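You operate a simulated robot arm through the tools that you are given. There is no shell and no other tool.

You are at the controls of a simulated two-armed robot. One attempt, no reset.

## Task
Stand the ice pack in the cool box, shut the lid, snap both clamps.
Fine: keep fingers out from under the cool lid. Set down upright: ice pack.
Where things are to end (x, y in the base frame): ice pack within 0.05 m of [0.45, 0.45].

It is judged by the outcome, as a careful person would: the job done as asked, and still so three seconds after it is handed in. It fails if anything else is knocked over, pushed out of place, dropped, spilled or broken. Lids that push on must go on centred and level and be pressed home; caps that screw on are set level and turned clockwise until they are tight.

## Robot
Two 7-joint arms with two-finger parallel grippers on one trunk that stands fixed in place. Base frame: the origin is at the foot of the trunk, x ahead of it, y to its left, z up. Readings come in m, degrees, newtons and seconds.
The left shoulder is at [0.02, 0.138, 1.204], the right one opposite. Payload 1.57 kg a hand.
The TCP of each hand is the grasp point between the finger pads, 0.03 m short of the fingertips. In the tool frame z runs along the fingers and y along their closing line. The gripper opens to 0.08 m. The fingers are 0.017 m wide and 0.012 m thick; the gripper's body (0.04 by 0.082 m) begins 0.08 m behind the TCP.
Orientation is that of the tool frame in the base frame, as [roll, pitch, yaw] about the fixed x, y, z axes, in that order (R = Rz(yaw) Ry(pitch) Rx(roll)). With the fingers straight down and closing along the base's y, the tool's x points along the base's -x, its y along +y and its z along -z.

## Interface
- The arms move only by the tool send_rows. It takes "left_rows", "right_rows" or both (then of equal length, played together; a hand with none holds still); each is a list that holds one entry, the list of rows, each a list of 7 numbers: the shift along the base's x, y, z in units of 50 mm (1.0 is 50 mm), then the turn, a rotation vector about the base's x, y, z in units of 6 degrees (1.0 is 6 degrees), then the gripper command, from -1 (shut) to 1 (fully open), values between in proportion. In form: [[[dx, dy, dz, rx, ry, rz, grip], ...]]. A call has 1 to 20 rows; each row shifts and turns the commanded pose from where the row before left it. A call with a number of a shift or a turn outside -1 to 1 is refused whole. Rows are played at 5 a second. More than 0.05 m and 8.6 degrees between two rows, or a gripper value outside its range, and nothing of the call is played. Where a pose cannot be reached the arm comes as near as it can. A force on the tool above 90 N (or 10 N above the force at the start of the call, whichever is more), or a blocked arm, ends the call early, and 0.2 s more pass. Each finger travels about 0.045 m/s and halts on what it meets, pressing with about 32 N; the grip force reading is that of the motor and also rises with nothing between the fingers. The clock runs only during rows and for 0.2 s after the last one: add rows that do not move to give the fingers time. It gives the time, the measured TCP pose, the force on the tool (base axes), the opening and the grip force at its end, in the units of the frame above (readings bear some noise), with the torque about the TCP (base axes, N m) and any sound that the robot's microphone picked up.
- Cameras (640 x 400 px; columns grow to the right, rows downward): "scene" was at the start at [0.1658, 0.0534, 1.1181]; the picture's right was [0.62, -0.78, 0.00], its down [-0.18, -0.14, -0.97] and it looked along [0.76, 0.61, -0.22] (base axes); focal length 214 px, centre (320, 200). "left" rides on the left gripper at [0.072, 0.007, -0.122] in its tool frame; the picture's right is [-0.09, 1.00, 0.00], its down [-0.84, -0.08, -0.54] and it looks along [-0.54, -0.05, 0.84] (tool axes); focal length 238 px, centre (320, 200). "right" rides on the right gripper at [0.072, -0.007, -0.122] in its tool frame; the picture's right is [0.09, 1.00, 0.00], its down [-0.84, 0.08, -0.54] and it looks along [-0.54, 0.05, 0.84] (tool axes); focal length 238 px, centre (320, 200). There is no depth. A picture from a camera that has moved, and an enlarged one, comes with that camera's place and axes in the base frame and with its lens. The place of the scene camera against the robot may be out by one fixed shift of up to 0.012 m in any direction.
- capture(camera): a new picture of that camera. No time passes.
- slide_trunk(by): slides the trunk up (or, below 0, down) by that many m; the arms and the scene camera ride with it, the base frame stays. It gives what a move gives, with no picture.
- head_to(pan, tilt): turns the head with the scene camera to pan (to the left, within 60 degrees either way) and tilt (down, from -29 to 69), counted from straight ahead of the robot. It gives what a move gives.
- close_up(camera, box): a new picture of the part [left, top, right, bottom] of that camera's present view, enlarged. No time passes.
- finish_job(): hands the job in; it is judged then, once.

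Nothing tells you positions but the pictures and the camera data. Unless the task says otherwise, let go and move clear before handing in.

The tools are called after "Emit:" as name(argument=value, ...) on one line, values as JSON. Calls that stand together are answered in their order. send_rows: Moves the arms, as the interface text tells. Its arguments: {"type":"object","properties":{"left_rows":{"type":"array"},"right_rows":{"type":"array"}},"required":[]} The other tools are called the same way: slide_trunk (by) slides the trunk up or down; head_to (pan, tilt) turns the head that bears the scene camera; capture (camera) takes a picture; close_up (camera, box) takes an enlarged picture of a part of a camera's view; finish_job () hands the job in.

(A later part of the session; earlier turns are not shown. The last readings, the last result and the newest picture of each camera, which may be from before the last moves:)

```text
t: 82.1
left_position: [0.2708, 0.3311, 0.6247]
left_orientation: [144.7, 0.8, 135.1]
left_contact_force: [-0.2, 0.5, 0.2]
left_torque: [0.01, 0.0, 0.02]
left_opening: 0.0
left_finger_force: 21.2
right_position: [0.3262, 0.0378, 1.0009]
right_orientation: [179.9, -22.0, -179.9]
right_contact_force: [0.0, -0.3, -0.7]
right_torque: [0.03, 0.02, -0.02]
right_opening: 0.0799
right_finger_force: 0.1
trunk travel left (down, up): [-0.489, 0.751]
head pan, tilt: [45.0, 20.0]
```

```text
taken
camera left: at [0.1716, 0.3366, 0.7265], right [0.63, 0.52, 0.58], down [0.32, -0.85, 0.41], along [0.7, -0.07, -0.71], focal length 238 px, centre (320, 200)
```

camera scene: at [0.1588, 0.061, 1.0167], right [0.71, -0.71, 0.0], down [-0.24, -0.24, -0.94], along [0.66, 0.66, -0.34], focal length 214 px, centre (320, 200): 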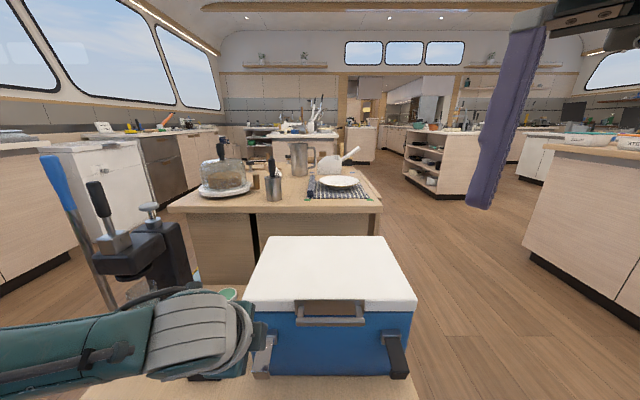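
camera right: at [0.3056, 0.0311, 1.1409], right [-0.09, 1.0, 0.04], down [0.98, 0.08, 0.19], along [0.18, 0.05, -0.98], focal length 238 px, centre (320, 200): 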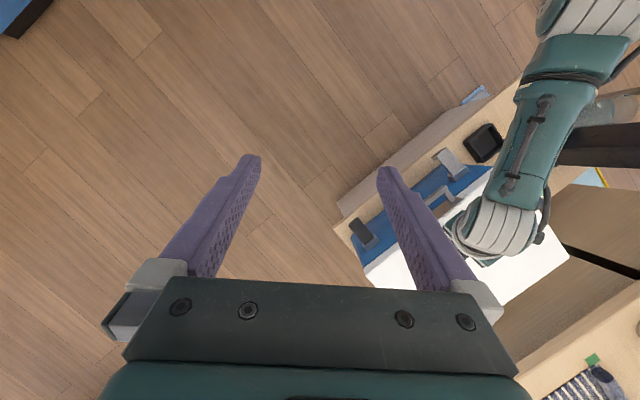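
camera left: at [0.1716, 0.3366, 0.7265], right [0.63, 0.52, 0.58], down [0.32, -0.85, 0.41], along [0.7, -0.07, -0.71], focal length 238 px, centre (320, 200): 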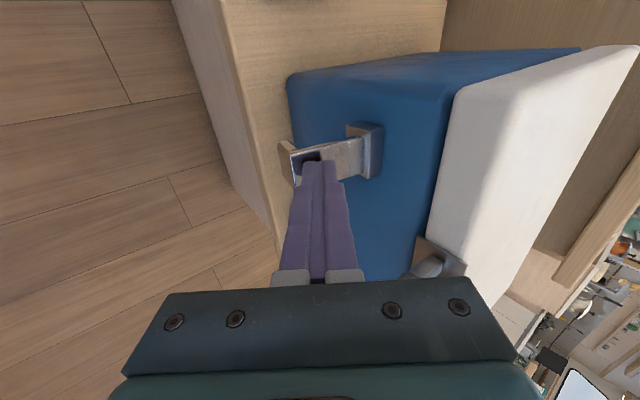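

Emit:
send_rows(left_rows=[[[0, 0, -0.1, 0, 0, 0, -1], [0, 0, -0.1, 0, 0, 0, -1], [0, 0, 0, 0, 0, 0, -1]]])

Emit:
close_up(camera="left", box=[240, 80, 420, 220])

```text
t: 82.8
left_position: [0.2695, 0.331, 0.6202]
left_orientation: [143.8, 1.0, 134.7]
left_contact_force: [-34.0, -16.0, 75.4]
left_torque: [0.06, 0.63, 0.13]
left_opening: 0.0
left_finger_force: 20.9
right_position: [0.3224, 0.039, 1.0001]
right_orientation: [179.9, -22.3, -179.9]
right_contact_force: [0.3, 0.1, -0.2]
right_torque: [0.03, 0.01, -0.01]
right_opening: 0.08
right_finger_force: 0.0
trunk travel left (down, up): [-0.489, 0.751]
head pan, tilt: [45.0, 20.0]
stopped in row 3 (left hand): the force on the tool passed its limit at 100 N (the readings are from after the stop); the commanded pose is now the measured one
```

```text
2.86 times, centred on (330, 150) of left
camera zoom: at [0.1703, 0.3368, 0.721], right [0.63, 0.51, 0.59], down [0.31, -0.86, 0.41], along [0.71, -0.07, -0.7], focal length 681 px, centre (291, 343)
```

zoom: 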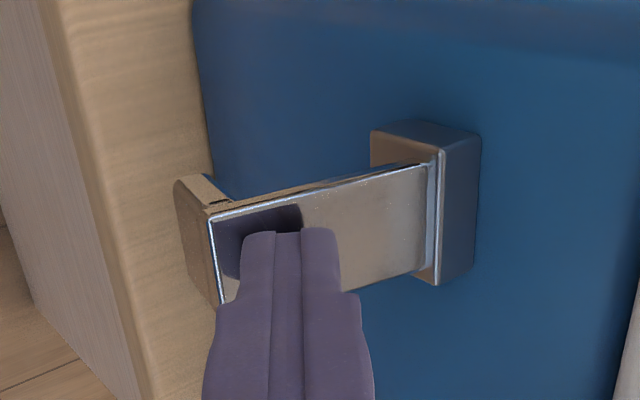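

The lever is quite rigid downward (that is its open stop), so the clamps close upward against the lid. I back off at once and check nothing moved.

Emit:
send_rows(left_rows=[[[-0.1, -0.1, 0.3, 0, 0, 0, -1], [-0.3, -0.3, 0.5, 0, 0, 0, -1], [-0.3, -0.3, 0.5, 0, 0, 0, -1], [0, 0, 0.5, 0, 0, 0, -1], [0, 0, 0, 0, 0, 0, -1]]])

Emit:
capture(camera="left")

Emit:
close_up(camera="scene", box=[230, 230, 430, 390])

```text
t: 84.0
left_position: [0.2389, 0.2942, 0.709]
left_orientation: [144.0, 1.2, 134.8]
left_contact_force: [-0.6, -0.3, -0.2]
left_torque: [-0.01, 0.0, -0.01]
left_opening: 0.0
left_finger_force: 21.9
right_position: [0.3268, 0.0369, 1.0001]
right_orientation: [179.8, -22.0, -179.9]
right_contact_force: [-0.9, 0.9, 0.7]
right_torque: [0.0, 0.02, 0.0]
right_opening: 0.08
right_finger_force: 0.1
trunk travel left (down, up): [-0.489, 0.751]
head pan, tilt: [45.0, 20.0]
```

```text
taken
camera left: at [0.14, 0.3008, 0.8098], right [0.63, 0.51, 0.59], down [0.31, -0.86, 0.41], along [0.71, -0.07, -0.7], focal length 238 px, centre (320, 200)
```

left: 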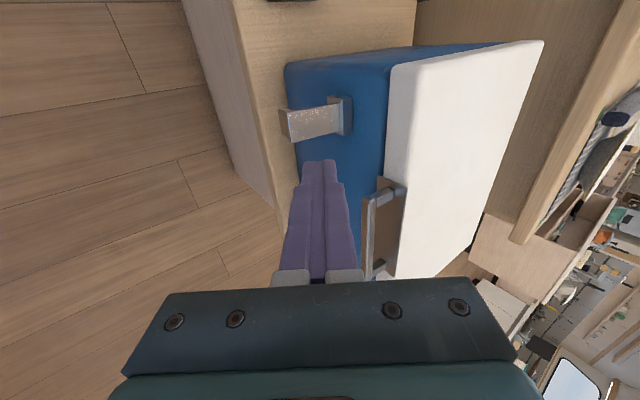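

```text
2.50 times, centred on (330, 310) of scene
camera zoom: at [0.1587, 0.061, 1.0166], right [0.71, -0.71, 0.0], down [-0.24, -0.24, -0.94], along [0.66, 0.66, -0.34], focal length 536 px, centre (295, -75)
```

zoom: 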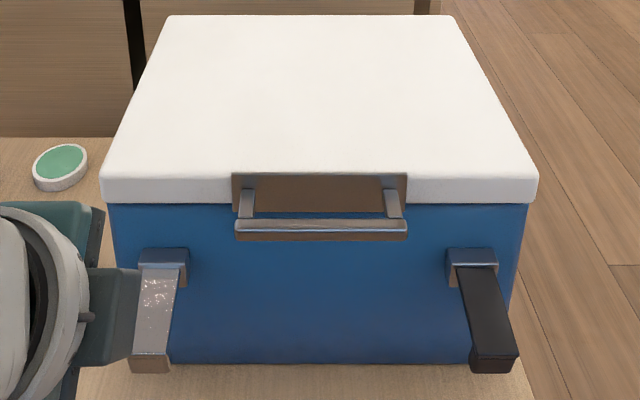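

Nothing moved. I turn the hand back 90° about its own axis so the fingers can pinch the lever from its two sides.

Emit:
send_rows(left_rows=[[[0, 0, 0.1, -0.42, -0.41, 0.81, -1], [0, 0, 0.1, -0.42, -0.41, 0.81, -1], [0, 0, 0, -0.42, -0.41, 0.81, -1], [0, 0, 0, -0.42, -0.41, 0.81, -1], [0, 0, 0, -0.42, -0.41, 0.81, -1], [0, 0, 0, -0.42, -0.41, 0.81, -1], [0, 0, 0, -0.42, -0.41, 0.81, -1], [0, 0, 0, -0.42, -0.41, 0.81, -1], [0, 0, 0, 0, 0, 0, -1]]])

```text
t: 86.0
left_position: [0.2393, 0.2972, 0.718]
left_orientation: [154.4, 27.1, 177.2]
left_contact_force: [0.5, -0.6, 0.1]
left_torque: [0.0, 0.02, -0.03]
left_opening: 0.0001
left_finger_force: 21.6
right_position: [0.327, 0.0371, 1.0005]
right_orientation: [179.9, -22.1, -179.9]
right_contact_force: [-0.3, 0.4, 0.0]
right_torque: [0.01, 0.0, -0.01]
right_opening: 0.0798
right_finger_force: 0.0
trunk travel left (down, up): [-0.489, 0.751]
head pan, tilt: [45.0, 20.0]
```

Emit:
send_rows(left_rows=[[[0, 0, 0, -0.42, -0.41, 0.81, -1], [0, 0, 0, -0.42, -0.41, 0.81, -1], [0, 0, 0, -0.42, -0.41, 0.81, -1], [0, 0, 0, -0.42, -0.41, 0.81, -1], [0, 0, 0, -0.42, -0.41, 0.81, -0.5], [0, 0, 0, -0.42, -0.41, 0.81, 0], [0, 0, 0, -0.42, -0.41, 0.81, 0.3], [0, 0, 0, 0, 0, 0, 0.5], [0, 0, 0, 0, 0, 0, 0.5]]])

Emit:
capture(camera="left")

Emit:
capture(camera="scene")

```text
t: 88.2
left_position: [0.2449, 0.3299, 0.7317]
left_orientation: [174.0, 41.2, -142.0]
left_contact_force: [0.0, 0.5, 0.7]
left_torque: [-0.03, 0.02, 0.03]
left_opening: 0.0601
left_finger_force: 0.0
right_position: [0.326, 0.0371, 1.0004]
right_orientation: [179.8, -22.2, -179.9]
right_contact_force: [1.0, -0.2, 0.2]
right_torque: [-0.02, 0.0, 0.0]
right_opening: 0.0799
right_finger_force: 0.1
trunk travel left (down, up): [-0.489, 0.751]
head pan, tilt: [45.0, 20.0]
stopped in row 9 (left hand): the arm was blocked; the commanded pose is now the measured one
```

```text
taken
camera left: at [0.1425, 0.2421, 0.7758], right [-0.61, 0.78, 0.14], down [0.3, 0.07, 0.95], along [0.73, 0.62, -0.28], focal length 238 px, centre (320, 200)
```

left: 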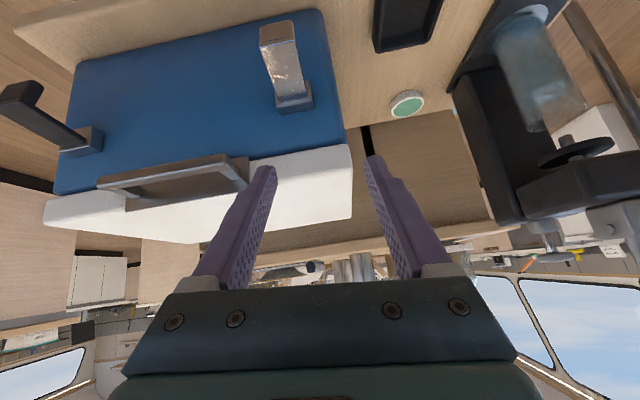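

```text
taken
camera scene: at [0.1588, 0.0612, 1.0167], right [0.71, -0.71, 0.0], down [-0.24, -0.24, -0.94], along [0.66, 0.66, -0.34], focal length 214 px, centre (320, 200)
```

scene: 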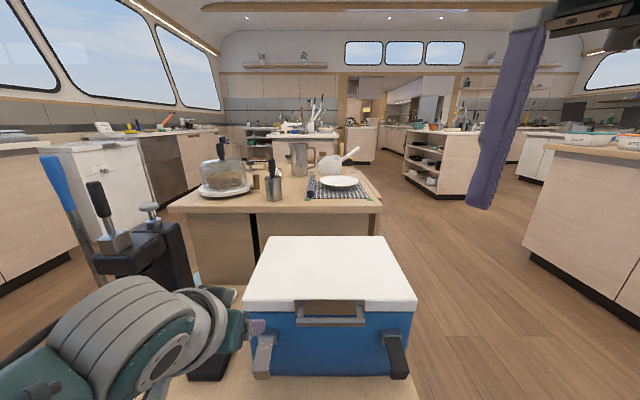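

The wrist got too close to the shoulder, so the pose drifted. Moving down and outward toward the lever should free it; I correct the orientation while doing so.

Emit:
send_rows(left_rows=[[[0.09, -0.09, -0.3, -0.2, -0.157, 0.167, 0.5], [0.09, -0.09, -0.3, -0.2, -0.157, 0.167, 0.5], [0.09, -0.09, -0.3, -0.2, -0.157, 0.167, 0.5], [0, 0, -0.2, 0, 0, 0, 0.5], [0, 0, 0, 0, 0, 0, 0.5]]])

Emit:
capture(camera="left")

```text
t: 89.6
left_position: [0.2623, 0.3451, 0.6879]
left_orientation: [175.3, 43.9, -140.1]
left_contact_force: [0.3, 0.3, 1.1]
left_torque: [-0.04, -0.01, 0.01]
left_opening: 0.0601
left_finger_force: 0.1
right_position: [0.3254, 0.038, 1.0011]
right_orientation: [179.9, -22.1, -180.0]
right_contact_force: [0.7, -0.9, 0.3]
right_torque: [0.01, 0.04, -0.04]
right_opening: 0.0797
right_finger_force: 0.1
trunk travel left (down, up): [-0.489, 0.751]
head pan, tilt: [45.0, 20.0]
stopped in row 5 (left hand): the arm was blocked; the commanded pose is now the measured one
```

```text
taken
camera left: at [0.1586, 0.2541, 0.7246], right [-0.63, 0.77, 0.12], down [0.26, 0.06, 0.96], along [0.73, 0.64, -0.23], focal length 238 px, centre (320, 200)
```

left: 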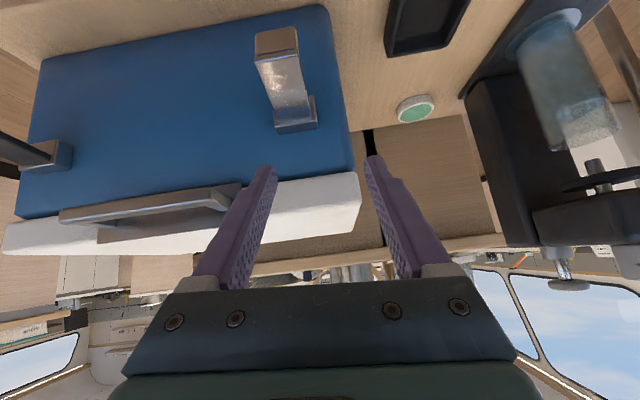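

The left arm is limited at this yaw so close in. The former hand yaw was comfortable here, so I'll turn back and instead lift the lever by its lip with closed fingers from the front and below.

Emit:
send_rows(left_rows=[[[-0.1, 0, 0.1, 0.478, 0.509, -0.718, 0.2], [-0.1, 0, 0.1, 0.478, 0.509, -0.718, -0.2], [-0.1, 0, 0.1, 0.478, 0.509, -0.718, -0.6], [0, 0, 0.1, 0.478, 0.509, -0.718, -1], [0, 0, 0, 0.478, 0.509, -0.718, -1], [0, 0, 0, 0.478, 0.509, -0.718, -1], [0, 0, 0, 0.478, 0.509, -0.718, -1], [0, 0, 0, 0.478, 0.509, -0.718, -1], [0, 0, 0, 0, 0, 0, -1]]])

```text
t: 91.6
left_position: [0.2463, 0.3396, 0.7042]
left_orientation: [142.9, 24.6, 166.0]
left_contact_force: [-0.7, -0.1, -0.7]
left_torque: [0.02, 0.01, 0.03]
left_opening: 0.0
left_finger_force: 21.5
right_position: [0.3268, 0.0387, 0.9994]
right_orientation: [179.8, -22.0, -179.9]
right_contact_force: [0.4, 0.4, 0.1]
right_torque: [0.05, -0.01, -0.03]
right_opening: 0.0802
right_finger_force: 0.1
trunk travel left (down, up): [-0.489, 0.751]
head pan, tilt: [45.0, 20.0]
```

Emit:
send_rows(left_rows=[[[-0.1, -0.1, 0, 0.503, 0.543, -0.78, -1], [-0.1, -0.1, 0, 0.503, 0.543, -0.78, -1], [-0.1, -0.1, 0, 0.503, 0.543, -0.78, -1], [0, 0, 0, 0.503, 0.543, -0.78, -1], [0, 0, 0, 0.503, 0.543, -0.78, -1], [0, 0, 0, 0.503, 0.543, -0.78, -1], [0, 0, 0, 0, 0, 0, -1]]])

Emit:
capture(camera="left")

Emit:
capture(camera="scene")

```text
t: 93.2
left_position: [0.2309, 0.324, 0.7046]
left_orientation: [136.5, -1.1, 136.1]
left_contact_force: [0.3, 0.2, 0.3]
left_torque: [0.0, 0.01, 0.0]
left_opening: 0.0003
left_finger_force: 21.1
right_position: [0.3266, 0.0373, 1.0007]
right_orientation: [179.9, -22.0, -179.9]
right_contact_force: [-0.1, -0.3, -0.3]
right_torque: [-0.01, 0.02, -0.01]
right_opening: 0.0799
right_finger_force: 0.0
trunk travel left (down, up): [-0.489, 0.751]
head pan, tilt: [45.0, 20.0]
```

```text
taken
camera left: at [0.125, 0.3154, 0.7989], right [0.58, 0.45, 0.68], down [0.31, -0.89, 0.32], along [0.76, 0.03, -0.65], focal length 238 px, centre (320, 200)
```

left: 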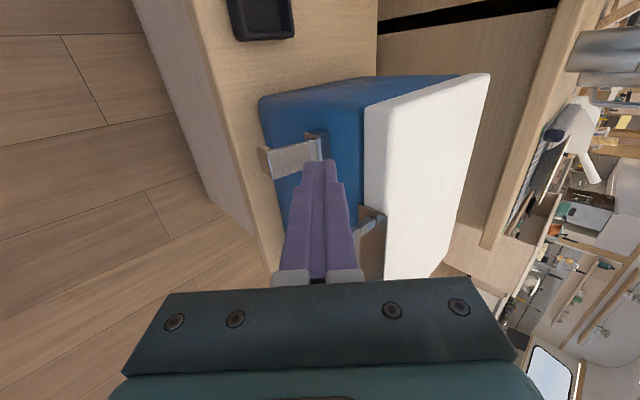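

```text
taken
camera scene: at [0.1588, 0.061, 1.0167], right [0.71, -0.71, 0.0], down [-0.24, -0.24, -0.94], along [0.66, 0.66, -0.34], focal length 214 px, centre (320, 200)
```

scene: 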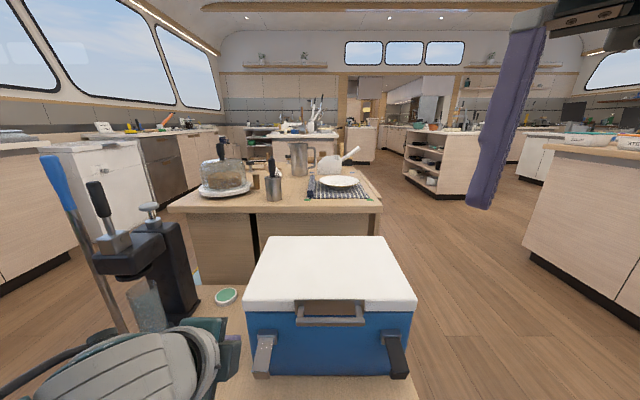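

The hand is back in its comfortable posture. I go down in front of the left lever's tip, staying clear of it.

Emit:
send_rows(left_rows=[[[0.01, -0.14, -0.4, 0, 0, 0, -1], [0.01, -0.14, -0.4, 0, 0, 0, -1], [0.01, -0.14, -0.4, 0, 0, 0, -1], [0.01, -0.14, -0.4, 0, 0, 0, -1], [0.01, -0.14, -0.4, 0, 0, 0, -1], [0, 0, -0.4, 0, 0, 0, -1], [0, 0, -0.4, 0, 0, 0, -1], [0, 0, 0, 0, 0, 0, -1]]])

Emit:
capture(camera="left")

Emit:
capture(camera="scene")

```text
t: 95.0
left_position: [0.2333, 0.2907, 0.5652]
left_orientation: [136.5, -1.1, 136.1]
left_contact_force: [-0.3, -0.8, 0.8]
left_torque: [0.0, -0.01, -0.01]
left_opening: 0.0
left_finger_force: 21.9
right_position: [0.3259, 0.037, 0.9999]
right_orientation: [179.9, -22.0, -179.9]
right_contact_force: [0.3, 0.4, 0.3]
right_torque: [-0.01, -0.03, 0.01]
right_opening: 0.08
right_finger_force: 0.1
trunk travel left (down, up): [-0.489, 0.751]
head pan, tilt: [45.0, 20.0]
```

```text
taken
camera left: at [0.1275, 0.2815, 0.6593], right [0.58, 0.45, 0.68], down [0.31, -0.89, 0.32], along [0.76, 0.03, -0.65], focal length 238 px, centre (320, 200)
```

left: 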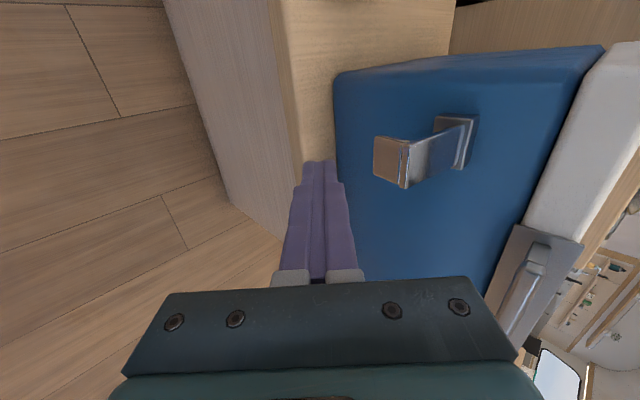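

```text
taken
camera scene: at [0.1587, 0.061, 1.0167], right [0.71, -0.71, 0.0], down [-0.24, -0.24, -0.94], along [0.66, 0.66, -0.34], focal length 214 px, centre (320, 200)
```

scene: 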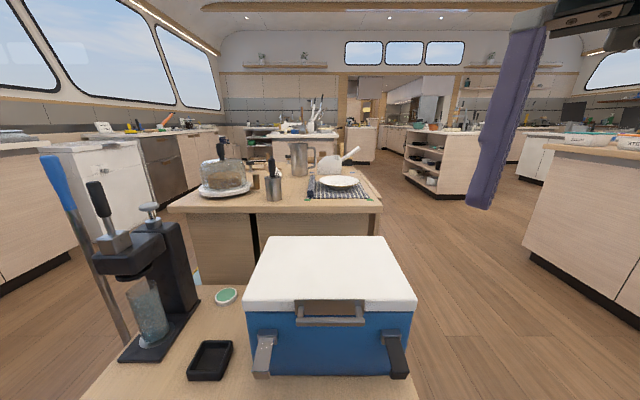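

Emit:
close_up(camera="left", box=[290, 80, 500, 220])

```text
2.86 times, centred on (395, 150) of left
camera zoom: at [0.1275, 0.2815, 0.6593], right [0.58, 0.45, 0.68], down [0.31, -0.89, 0.32], along [0.76, 0.03, -0.65], focal length 681 px, centre (106, 343)
```

zoom: 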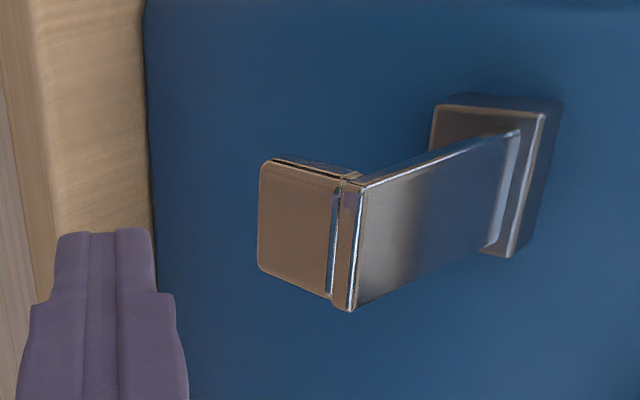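

The lever's lip hangs down at (n≈0.433, z 0.56–0.587). I move the closed fingertips just under the lip's front corner and begin lifting.

Emit:
send_rows(left_rows=[[[0.18, 0.18, 0, 0, 0, 0, -1], [0.18, 0.18, 0, 0, 0, 0, -1], [0.16, 0.16, 0, 0, 0, 0, -1], [0, 0, 0, 0, 0, 0, -1]]])

Emit:
close_up(camera="left", box=[240, 80, 450, 220])

```text
t: 96.0
left_position: [0.2606, 0.3155, 0.5648]
left_orientation: [136.5, -1.1, 136.1]
left_contact_force: [0.3, 0.1, -0.4]
left_torque: [-0.03, 0.0, 0.01]
left_opening: 0.0
left_finger_force: 21.3
right_position: [0.3268, 0.038, 0.9998]
right_orientation: [179.8, -22.1, -179.9]
right_contact_force: [0.4, 0.7, -0.2]
right_torque: [-0.01, -0.04, -0.01]
right_opening: 0.0799
right_finger_force: 0.1
trunk travel left (down, up): [-0.489, 0.751]
head pan, tilt: [45.0, 20.0]
```

```text
2.86 times, centred on (345, 150) of left
camera zoom: at [0.1539, 0.3063, 0.6594], right [0.58, 0.45, 0.68], down [0.31, -0.89, 0.32], along [0.76, 0.03, -0.65], focal length 681 px, centre (249, 343)
```

zoom: 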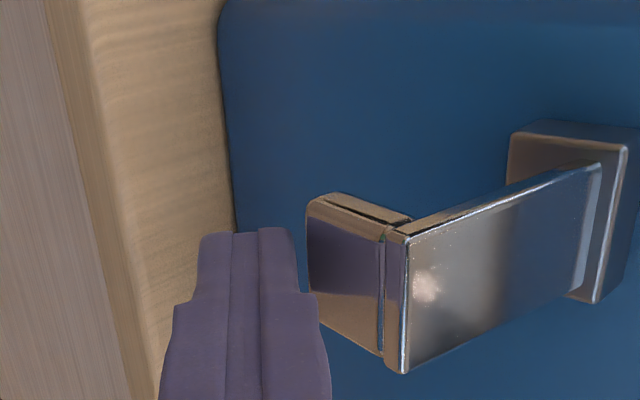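

The fingertips are right at the lip. I lift along the lever's arc.

Emit:
send_rows(left_rows=[[[0, 0, 0.152, 0, 0, 0, -1], [-0.027, -0.027, 0.2, 0, 0, 0, -1], [-0.021, -0.021, 0.182, 0, 0, 0, -1], [0, 0, 0, 0, 0, 0, -1]]])

Emit:
capture(camera="left")

```text
t: 97.0
left_position: [0.2522, 0.3087, 0.5874]
left_orientation: [137.0, -1.1, 136.1]
left_contact_force: [-9.2, -11.8, -5.0]
left_torque: [-0.23, 0.15, -0.05]
left_opening: 0.0
left_finger_force: 20.8
right_position: [0.3248, 0.0354, 1.0]
right_orientation: [-179.8, -22.1, -179.9]
right_contact_force: [-0.2, 0.1, 0.6]
right_torque: [-0.02, -0.04, -0.01]
right_opening: 0.0799
right_finger_force: 0.1
trunk travel left (down, up): [-0.489, 0.751]
head pan, tilt: [45.0, 20.0]
```

```text
taken
camera left: at [0.1475, 0.2997, 0.6833], right [0.58, 0.45, 0.68], down [0.31, -0.89, 0.33], along [0.75, 0.02, -0.66], focal length 238 px, centre (320, 200)
```

left: 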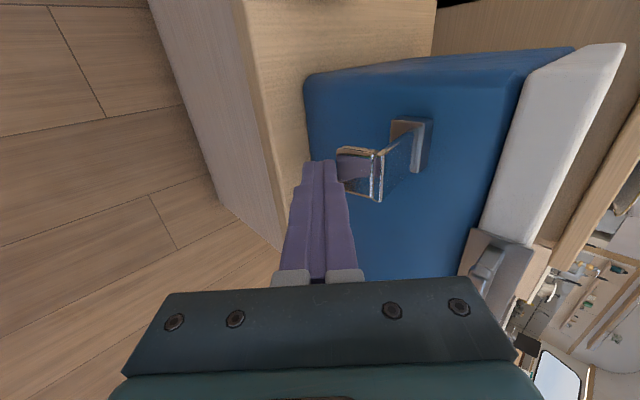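

Emit:
close_up(camera="left", box=[270, 80, 480, 220])

Emit:
close_up(camera="scene", box=[230, 290, 330, 390])

```text
2.86 times, centred on (375, 150) of left
camera zoom: at [0.1475, 0.2997, 0.6833], right [0.58, 0.45, 0.68], down [0.31, -0.89, 0.33], along [0.75, 0.02, -0.66], focal length 681 px, centre (163, 343)
```

zoom: 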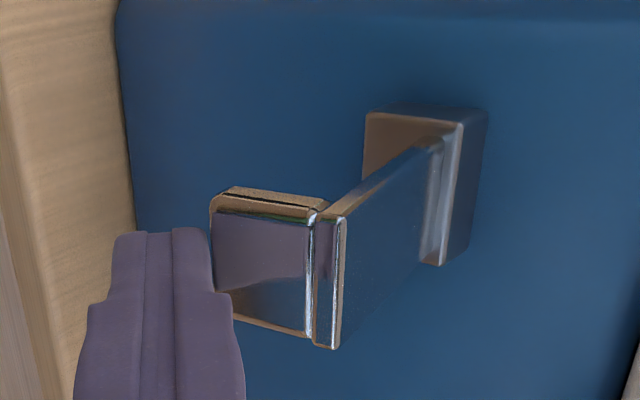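

```text
4.00 times, centred on (280, 340) of scene
camera zoom: at [0.1566, 0.0579, 1.016], right [0.71, -0.71, 0.0], down [-0.24, -0.25, -0.94], along [0.66, 0.66, -0.35], focal length 858 px, centre (480, -360)
```

zoom: 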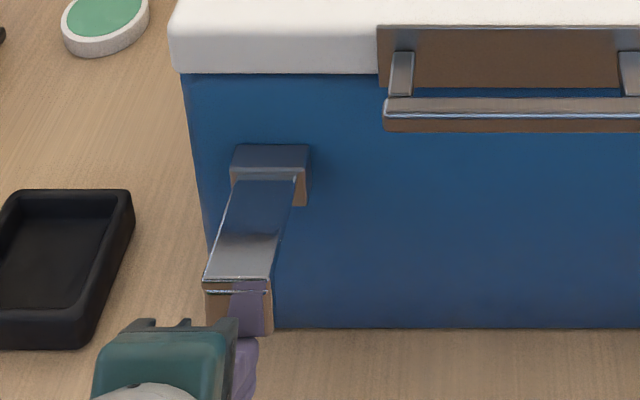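

The lever is rising (about 15° so far) with moderate force. I continue upward and inward.

Emit:
send_rows(left_rows=[[[0.042, 0.042, 0.18, 0, 0, 0, -1], [0.028, 0.028, 0.18, 0, 0, 0, -1], [0.042, 0.042, 0.18, 0, 0, 0, -1], [0, 0, 0, 0, 0, 0, -1]]])

Emit:
close_up(camera="left", box=[270, 80, 480, 220])

Emit:
close_up(camera="scene", box=[230, 290, 330, 390])

```text
t: 98.0
left_position: [0.2518, 0.3059, 0.6131]
left_orientation: [137.6, -1.1, 136.1]
left_contact_force: [-26.7, -30.6, 0.5]
left_torque: [-0.24, 0.22, -0.05]
left_opening: 0.0
left_finger_force: 21.0
right_position: [0.3194, 0.0312, 0.9987]
right_orientation: [-179.7, -22.4, 179.9]
right_contact_force: [0.4, 0.0, 0.7]
right_torque: [-0.02, -0.02, -0.03]
right_opening: 0.0799
right_finger_force: 0.1
trunk travel left (down, up): [-0.489, 0.751]
head pan, tilt: [45.0, 20.0]
```

```text
2.86 times, centred on (375, 150) of left
camera zoom: at [0.1467, 0.2993, 0.7077], right [0.58, 0.46, 0.67], down [0.31, -0.89, 0.33], along [0.75, 0.02, -0.66], focal length 681 px, centre (163, 343)
```

zoom: 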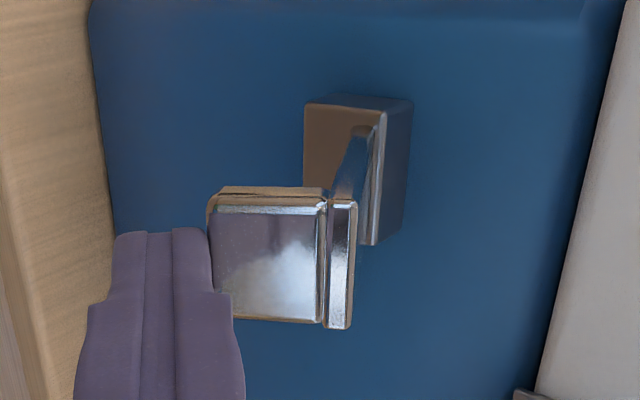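

```text
4.00 times, centred on (280, 340) of scene
camera zoom: at [0.1527, 0.0541, 1.0151], right [0.71, -0.71, 0.0], down [-0.25, -0.25, -0.94], along [0.66, 0.66, -0.35], focal length 858 px, centre (480, -360)
```

zoom: 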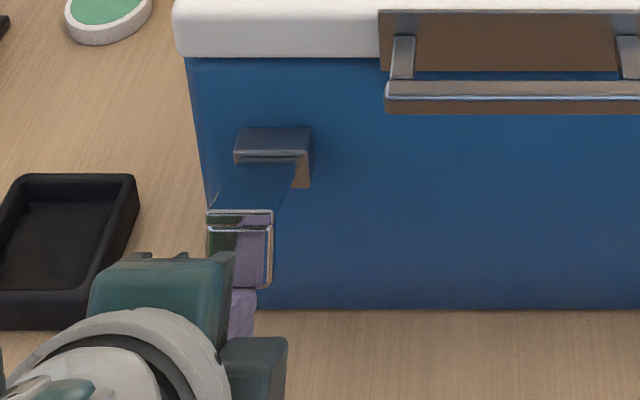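

Pushing at this slant presses the lever mostly inward (about 40 N), which isn't efficient and strains the box. I back off and check the box's position.

Emit:
send_rows(left_rows=[[[-0.25, -0.25, 0, 0, 0, 0, -1], [-0.3, -0.3, 0, 0, 0, 0, -1], [-0.3, -0.3, 0.1, 0, 0, 0, -1], [-0.2, -0.2, 0.2, 0, 0, 0, -1], [0, 0, 0, 0, 0, 0, -1]]])

Emit:
capture(camera="left")

Emit:
capture(camera="scene")

Emit:
close_up(camera="scene", box=[230, 230, 430, 390])

```text
t: 99.2
left_position: [0.2096, 0.2663, 0.6349]
left_orientation: [136.4, -1.2, 136.2]
left_contact_force: [-0.4, 0.5, -0.1]
left_torque: [0.0, -0.01, -0.04]
left_opening: 0.0
left_finger_force: 21.5
right_position: [0.3265, 0.0381, 0.9993]
right_orientation: [179.9, -22.0, -179.9]
right_contact_force: [0.4, 0.2, 1.2]
right_torque: [0.0, 0.02, 0.01]
right_opening: 0.08
right_finger_force: 0.0
trunk travel left (down, up): [-0.489, 0.751]
head pan, tilt: [45.0, 20.0]
```

```text
taken
camera left: at [0.1036, 0.2576, 0.7295], right [0.58, 0.45, 0.68], down [0.31, -0.89, 0.32], along [0.76, 0.03, -0.65], focal length 238 px, centre (320, 200)
```

left: 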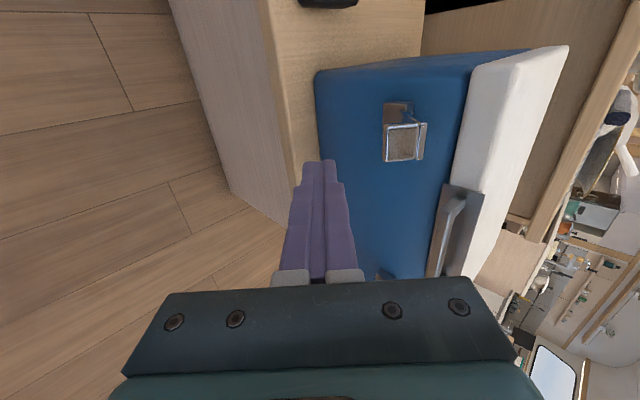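

```text
taken
camera scene: at [0.1588, 0.061, 1.0167], right [0.71, -0.71, 0.0], down [-0.24, -0.24, -0.94], along [0.66, 0.66, -0.34], focal length 214 px, centre (320, 200)
```

scene: 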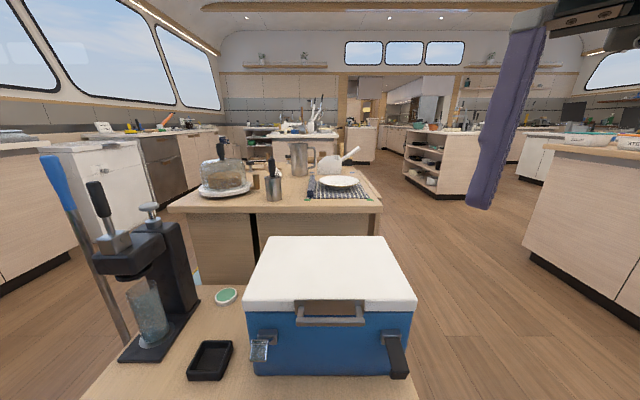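

```text
2.50 times, centred on (330, 310) of scene
camera zoom: at [0.1588, 0.061, 1.0167], right [0.71, -0.71, 0.0], down [-0.24, -0.24, -0.94], along [0.66, 0.66, -0.34], focal length 536 px, centre (295, -75)
```

zoom: 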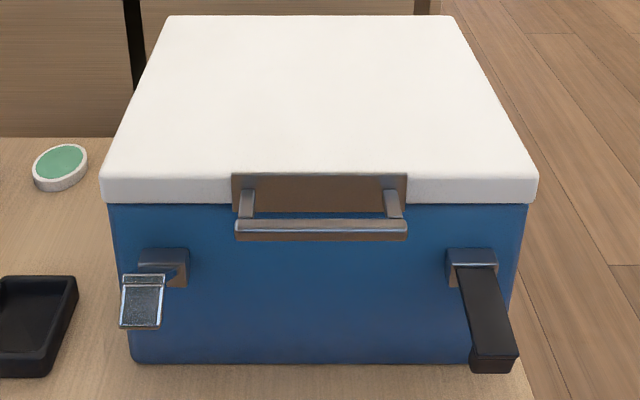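

The box hasn't moved at all, and the lever stays at about 40–45°, held by its own friction. I zoom in to see its present position for a better push.

Emit:
close_up(camera="left", box=[300, 70, 510, 210])

Emit:
close_up(camera="scene", box=[230, 300, 310, 370])

```text
2.86 times, centred on (405, 140) of left
camera zoom: at [0.1036, 0.2576, 0.7295], right [0.58, 0.45, 0.68], down [0.31, -0.89, 0.32], along [0.76, 0.03, -0.65], focal length 681 px, centre (77, 371)
```

zoom: 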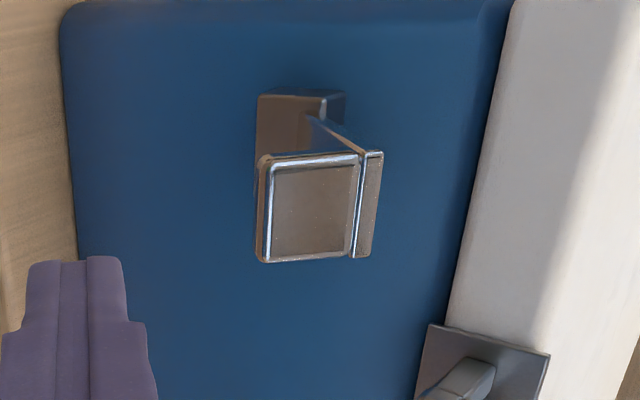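

```text
5.71 times, centred on (270, 335) of scene
camera zoom: at [0.1588, 0.061, 1.0167], right [0.71, -0.71, 0.0], down [-0.24, -0.24, -0.94], along [0.66, 0.66, -0.34], focal length 1226 px, centre (606, -571)
```

zoom: 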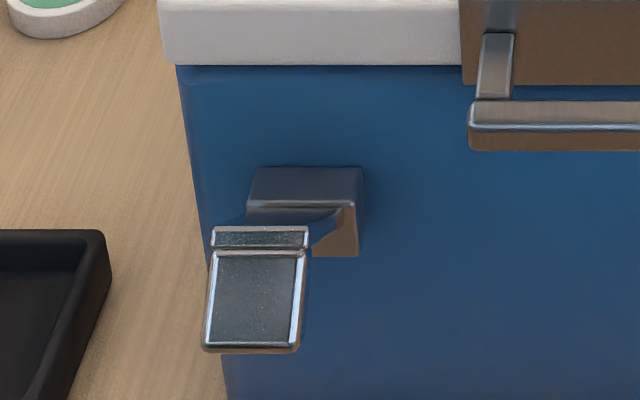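

The lever now points about 42° up. I'll come in lower so the fingers sit properly beneath the lip, then push up and inward along its arc.

Emit:
send_rows(left_rows=[[[0.166, 0.166, -0.45, 0, 0, 0, -1], [0.166, 0.166, -0.45, 0, 0, 0, -1], [0.22, 0.22, 0, 0, 0, 0, -1], [0.22, 0.22, 0, 0, 0, 0, -1], [0.2, 0.2, 0, 0, 0, 0, -1], [0, 0, 0, 0, 0, 0, -1]]])

Emit:
close_up(camera="left", box=[250, 70, 460, 210])

```text
t: 100.6
left_position: [0.2579, 0.3134, 0.5867]
left_orientation: [136.5, -1.1, 136.2]
left_contact_force: [0.5, 0.2, -0.1]
left_torque: [0.03, 0.03, -0.01]
left_opening: 0.0
left_finger_force: 21.2
right_position: [0.3265, 0.0373, 0.9998]
right_orientation: [179.9, -22.0, -180.0]
right_contact_force: [-0.5, 0.8, -0.6]
right_torque: [-0.01, -0.03, 0.03]
right_opening: 0.08
right_finger_force: 0.0
trunk travel left (down, up): [-0.489, 0.751]
head pan, tilt: [45.0, 20.0]
```

```text
2.86 times, centred on (355, 140) of left
camera zoom: at [0.1522, 0.3043, 0.6799], right [0.58, 0.45, 0.68], down [0.31, -0.89, 0.32], along [0.76, 0.03, -0.65], focal length 681 px, centre (220, 371)
```

zoom: 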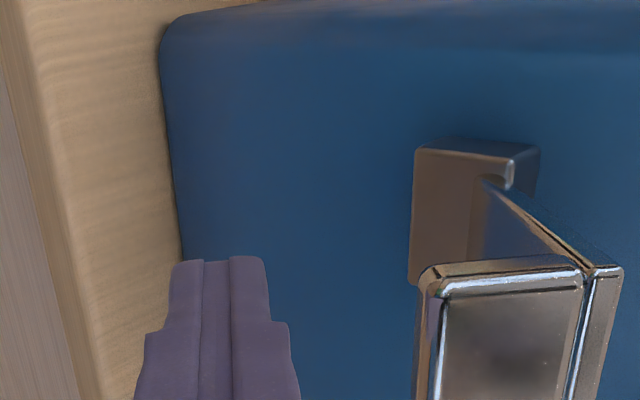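

The lip is a bit higher than I assumed (n≈0.435, z≈0.616). I move up to it and push along its arc.

Emit:
send_rows(left_rows=[[[0.127, 0.127, 0.426, 0, 0, 0, -1], [0.042, 0.042, 0.232, 0, 0, 0, -1], [0.059, 0.059, 0.238, 0, 0, 0, -1], [0, 0, 0, 0, 0, 0, -1]]])

Emit:
close_up(camera="left", box=[250, 70, 460, 210])

Emit:
close_up(camera="scene", box=[230, 280, 330, 380])

```text
t: 101.6
left_position: [0.27, 0.3249, 0.6329]
left_orientation: [136.4, -1.1, 136.0]
left_contact_force: [-1.3, 0.2, -0.6]
left_torque: [0.02, 0.0, -0.03]
left_opening: 0.0001
left_finger_force: 21.5
right_position: [0.3279, 0.0385, 1.0006]
right_orientation: [179.9, -22.0, -179.7]
right_contact_force: [0.2, -0.8, 0.1]
right_torque: [-0.01, -0.02, -0.03]
right_opening: 0.08
right_finger_force: 0.2
trunk travel left (down, up): [-0.489, 0.751]
head pan, tilt: [45.0, 20.0]
```

```text
2.86 times, centred on (355, 140) of left
camera zoom: at [0.164, 0.3163, 0.7271], right [0.58, 0.45, 0.68], down [0.31, -0.89, 0.32], along [0.76, 0.03, -0.65], focal length 681 px, centre (220, 371)
```

zoom: 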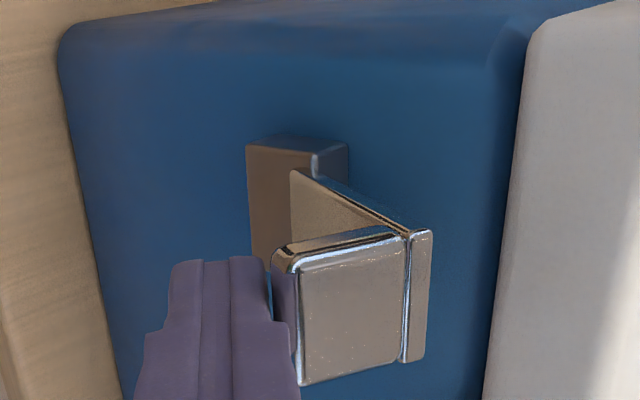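

```text
4.00 times, centred on (280, 330) of scene
camera zoom: at [0.1588, 0.061, 1.0167], right [0.71, -0.71, 0.0], down [-0.24, -0.24, -0.94], along [0.66, 0.66, -0.34], focal length 858 px, centre (480, -320)
```

zoom: 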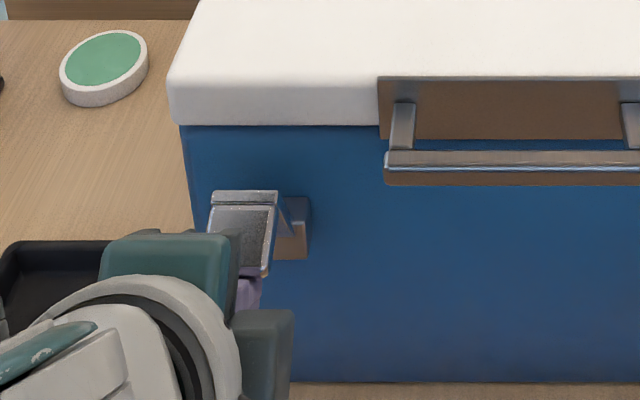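

The lever rises easily now. I continue along the arc.

Emit:
send_rows(left_rows=[[[0.079, 0.079, 0.146, 0, 0, 0, -1], [0.106, 0.106, 0.15, 0, 0, 0, -1], [0.123, 0.123, 0.122, 0, 0, 0, -1], [0, 0, 0, 0, 0, 0, -1]]])

Emit:
close_up(camera="left", box=[250, 70, 460, 210])

Emit:
close_up(camera="scene", box=[230, 280, 330, 380])

```text
t: 102.6
left_position: [0.2824, 0.338, 0.6514]
left_orientation: [136.9, -1.2, 136.3]
left_contact_force: [-2.0, -2.7, -12.8]
left_torque: [-0.16, 0.14, -0.03]
left_opening: 0.0001
left_finger_force: 21.2
right_position: [0.3244, 0.0366, 1.0006]
right_orientation: [-180.0, -22.1, 179.9]
right_contact_force: [-0.4, 0.8, 0.2]
right_torque: [-0.01, 0.01, 0.02]
right_opening: 0.0802
right_finger_force: 0.1
trunk travel left (down, up): [-0.489, 0.751]
head pan, tilt: [45.0, 20.0]
```

```text
2.86 times, centred on (355, 140) of left
camera zoom: at [0.1764, 0.3304, 0.7465], right [0.58, 0.45, 0.68], down [0.31, -0.89, 0.33], along [0.75, 0.02, -0.66], focal length 681 px, centre (220, 371)
```

zoom: 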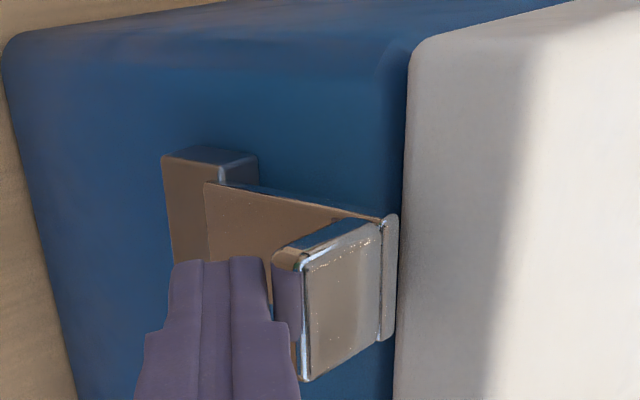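

```text
4.00 times, centred on (280, 330) of scene
camera zoom: at [0.1578, 0.0598, 1.0162], right [0.71, -0.71, 0.0], down [-0.24, -0.24, -0.94], along [0.66, 0.66, -0.34], focal length 858 px, centre (480, -320)
```

zoom: 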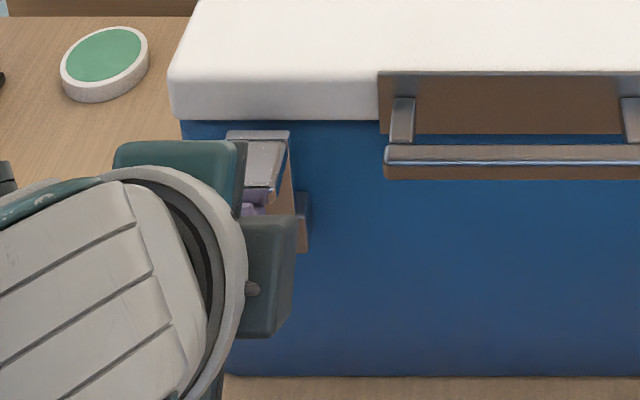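

The lever is almost upright against the lid. Now I push inward to snap it.

Emit:
send_rows(left_rows=[[[0.136, 0.136, 0.06, 0, 0, 0, -1], [0.136, 0.136, 0.03, 0, 0, 0, -1], [0, 0, 0, 0, 0, 0, -1]]])

Emit:
close_up(camera="left", box=[250, 70, 460, 210])

Emit:
close_up(camera="scene", box=[230, 280, 330, 380])

```text
t: 103.4
left_position: [0.2852, 0.3405, 0.6495]
left_orientation: [138.1, -1.1, 136.2]
left_contact_force: [-32.4, -33.4, -6.7]
left_torque: [-0.05, 0.06, 0.0]
left_opening: 0.0
left_finger_force: 21.0
right_position: [0.3194, 0.0302, 0.9969]
right_orientation: [-179.5, -22.5, 179.9]
right_contact_force: [0.5, -0.2, -0.6]
right_torque: [0.03, -0.02, 0.02]
right_opening: 0.0799
right_finger_force: 0.2
trunk travel left (down, up): [-0.489, 0.751]
head pan, tilt: [45.0, 20.0]
```

```text
2.86 times, centred on (355, 140) of left
camera zoom: at [0.1805, 0.3345, 0.7464], right [0.59, 0.46, 0.66], down [0.32, -0.89, 0.34], along [0.74, 0.01, -0.67], focal length 681 px, centre (220, 371)
```

zoom: 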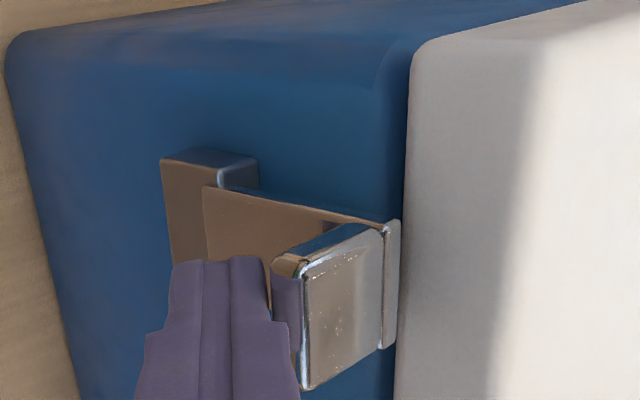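

```text
4.00 times, centred on (280, 330) of scene
camera zoom: at [0.1513, 0.0532, 1.0146], right [0.71, -0.71, 0.0], down [-0.25, -0.25, -0.94], along [0.66, 0.66, -0.35], focal length 858 px, centre (480, -320)
```

zoom: 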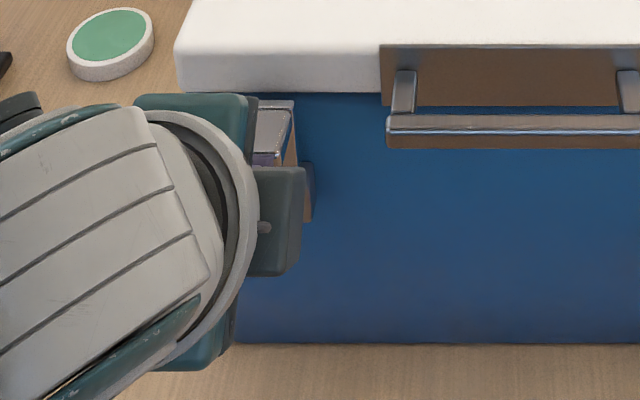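

The lever is upright against the lid front and takes 46 N without moving further. I back off and look at whether it stays closed.

Emit:
send_rows(left_rows=[[[-0.2, -0.2, 0, 0, 0, 0, -1], [-0.3, -0.3, -0.1, 0, 0, 0, -1], [-0.4, -0.4, 0, 0, 0, 0, -1], [-0.4, -0.4, 0, 0, 0, 0, -1], [0, 0, 0, 0, 0, 0, -1]]])

Emit:
close_up(camera="left", box=[300, 60, 540, 220])

Emit:
close_up(camera="scene", box=[230, 270, 330, 370])

Emit:
capture(camera="scene")

```text
t: 104.6
left_position: [0.2333, 0.2912, 0.654]
left_orientation: [136.5, -1.1, 136.2]
left_contact_force: [-0.7, 0.9, -0.3]
left_torque: [0.01, 0.01, 0.01]
left_opening: 0.0
left_finger_force: 21.4
right_position: [0.3256, 0.0383, 1.0009]
right_orientation: [179.9, -22.1, -179.9]
right_contact_force: [-0.4, -0.3, 0.4]
right_torque: [0.01, 0.0, -0.01]
right_opening: 0.0799
right_finger_force: 0.1
trunk travel left (down, up): [-0.489, 0.751]
head pan, tilt: [45.0, 20.0]
```

```text
2.50 times, centred on (420, 140) of left
camera zoom: at [0.1275, 0.2824, 0.7482], right [0.57, 0.45, 0.69], down [0.31, -0.89, 0.32], along [0.76, 0.03, -0.65], focal length 596 px, centre (70, 350)
```

zoom: 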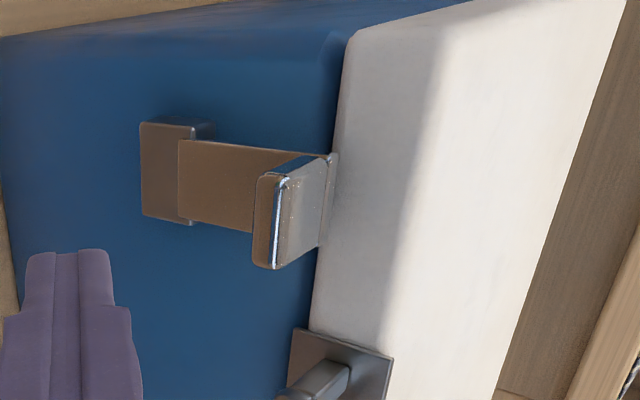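

```text
4.00 times, centred on (280, 320) of scene
camera zoom: at [0.1588, 0.0611, 1.0167], right [0.71, -0.71, 0.0], down [-0.24, -0.24, -0.94], along [0.66, 0.66, -0.34], focal length 858 px, centre (480, -280)
```

zoom: 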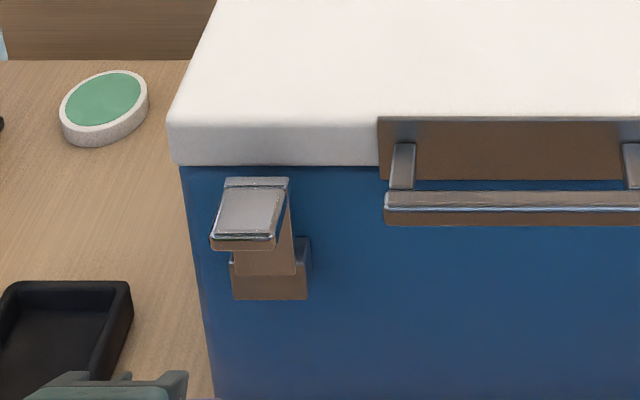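

```text
taken
camera scene: at [0.1588, 0.0611, 1.0167], right [0.71, -0.71, 0.0], down [-0.24, -0.24, -0.94], along [0.66, 0.66, -0.34], focal length 214 px, centre (320, 200)
```

scene: 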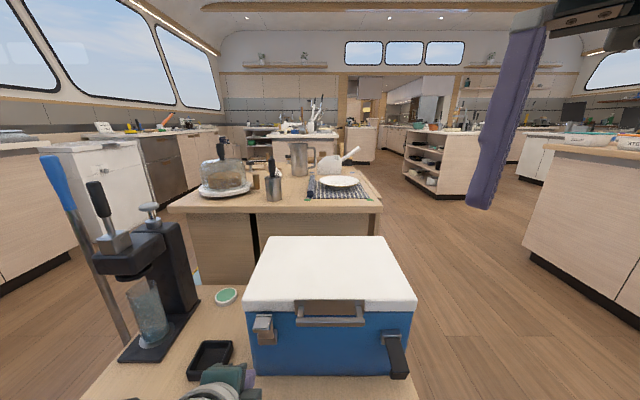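

The lever stays upright, flush with the lid front, its tab pointing out. To check whether it is truly latched, I'll press down very gently on the tab and see if it resists.

Emit:
send_rows(left_rows=[[[0, 0, 0.5, 0, 0, 0, -1], [0.1, 0.1, 0.5, 0, 0, 0, -1], [0.4, 0.4, 0, 0, 0, 0, -1], [0.4, 0.4, 0, 0, 0, 0, -1], [0.36, 0.36, 0, 0, 0, 0, -1], [0, 0, 0, 0, 0, 0, -1]]])

Emit:
capture(camera="left")

Emit:
close_up(camera="scene", box=[230, 270, 330, 370])

```text
t: 106.0
left_position: [0.301, 0.3514, 0.7063]
left_orientation: [136.5, -1.1, 135.9]
left_contact_force: [-0.3, 0.2, -0.1]
left_torque: [0.04, -0.01, -0.02]
left_opening: 0.0
left_finger_force: 21.1
right_position: [0.3253, 0.0387, 1.0006]
right_orientation: [179.9, -22.0, -179.9]
right_contact_force: [0.6, -0.7, -0.2]
right_torque: [-0.01, 0.03, -0.03]
right_opening: 0.0801
right_finger_force: 0.1
trunk travel left (down, up): [-0.489, 0.751]
head pan, tilt: [45.0, 20.0]
```

```text
taken
camera left: at [0.1952, 0.3439, 0.7987], right [0.58, 0.45, 0.68], down [0.31, -0.89, 0.32], along [0.76, 0.03, -0.65], focal length 238 px, centre (320, 200)
```

left: 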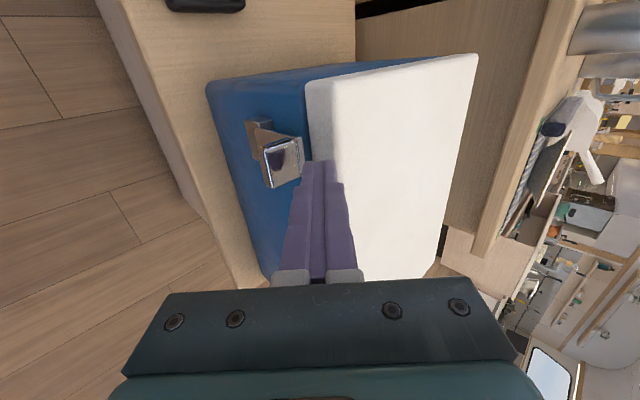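

```text
4.00 times, centred on (280, 320) of scene
camera zoom: at [0.1587, 0.061, 1.0166], right [0.71, -0.71, 0.0], down [-0.24, -0.24, -0.94], along [0.66, 0.66, -0.34], focal length 858 px, centre (480, -280)
```

zoom: 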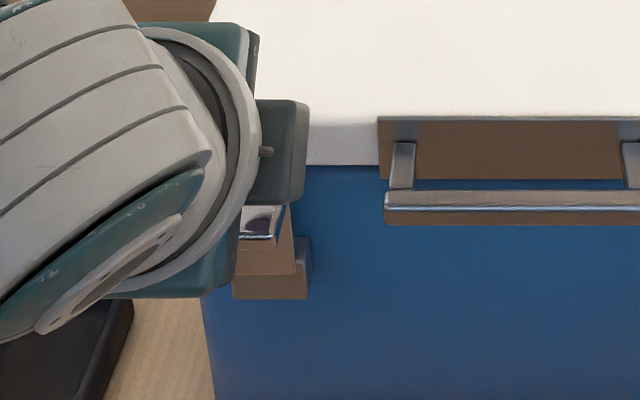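

Emit:
close_up(camera="left", box=[200, 70, 380, 200])

```text
3.08 times, centred on (290, 135) of left
camera zoom: at [0.1952, 0.3439, 0.7987], right [0.58, 0.45, 0.68], down [0.31, -0.89, 0.32], along [0.76, 0.03, -0.65], focal length 733 px, centre (412, 400)
```

zoom: 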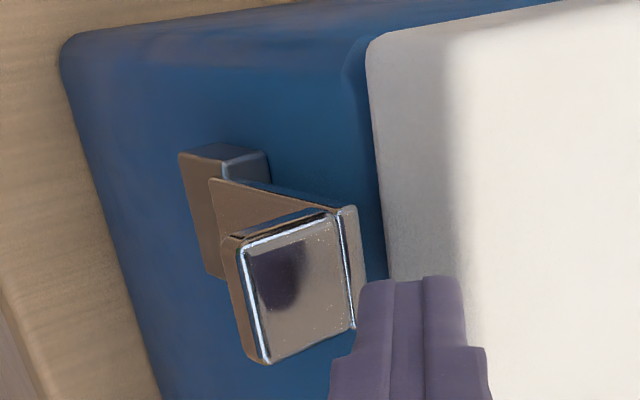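

Emit:
send_rows(left_rows=[[[0, 0, -0.16, 0, 0, 0, -1], [0, 0, -0.16, 0, 0, 0, -1], [0, 0, 0, 0, 0, 0, -1]]])

Emit:
close_up(camera="left", box=[220, 80, 400, 210])

```text
t: 106.8
left_position: [0.2991, 0.352, 0.6905]
left_orientation: [136.4, -1.0, 136.2]
left_contact_force: [-6.7, -4.0, 16.4]
left_torque: [0.02, -0.02, -0.01]
left_opening: 0.0
left_finger_force: 21.6
right_position: [0.327, 0.0366, 1.0003]
right_orientation: [180.0, -22.0, -179.9]
right_contact_force: [-0.6, -0.1, -0.2]
right_torque: [-0.01, 0.02, 0.0]
right_opening: 0.0799
right_finger_force: 0.0
trunk travel left (down, up): [-0.489, 0.751]
head pan, tilt: [45.0, 20.0]
```

```text
3.08 times, centred on (310, 145) of left
camera zoom: at [0.1925, 0.3438, 0.7842], right [0.57, 0.45, 0.69], down [0.31, -0.89, 0.32], along [0.76, 0.03, -0.65], focal length 733 px, centre (351, 369)
```

zoom: 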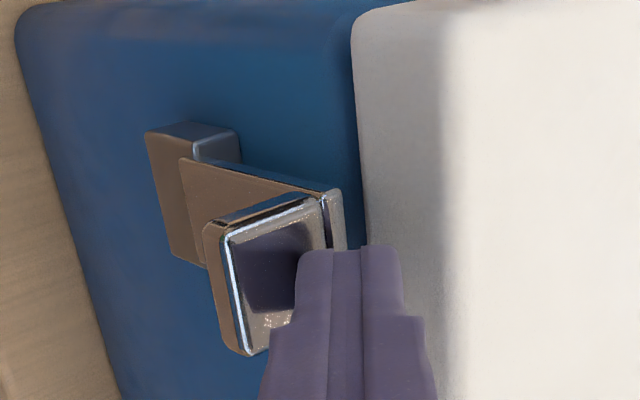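

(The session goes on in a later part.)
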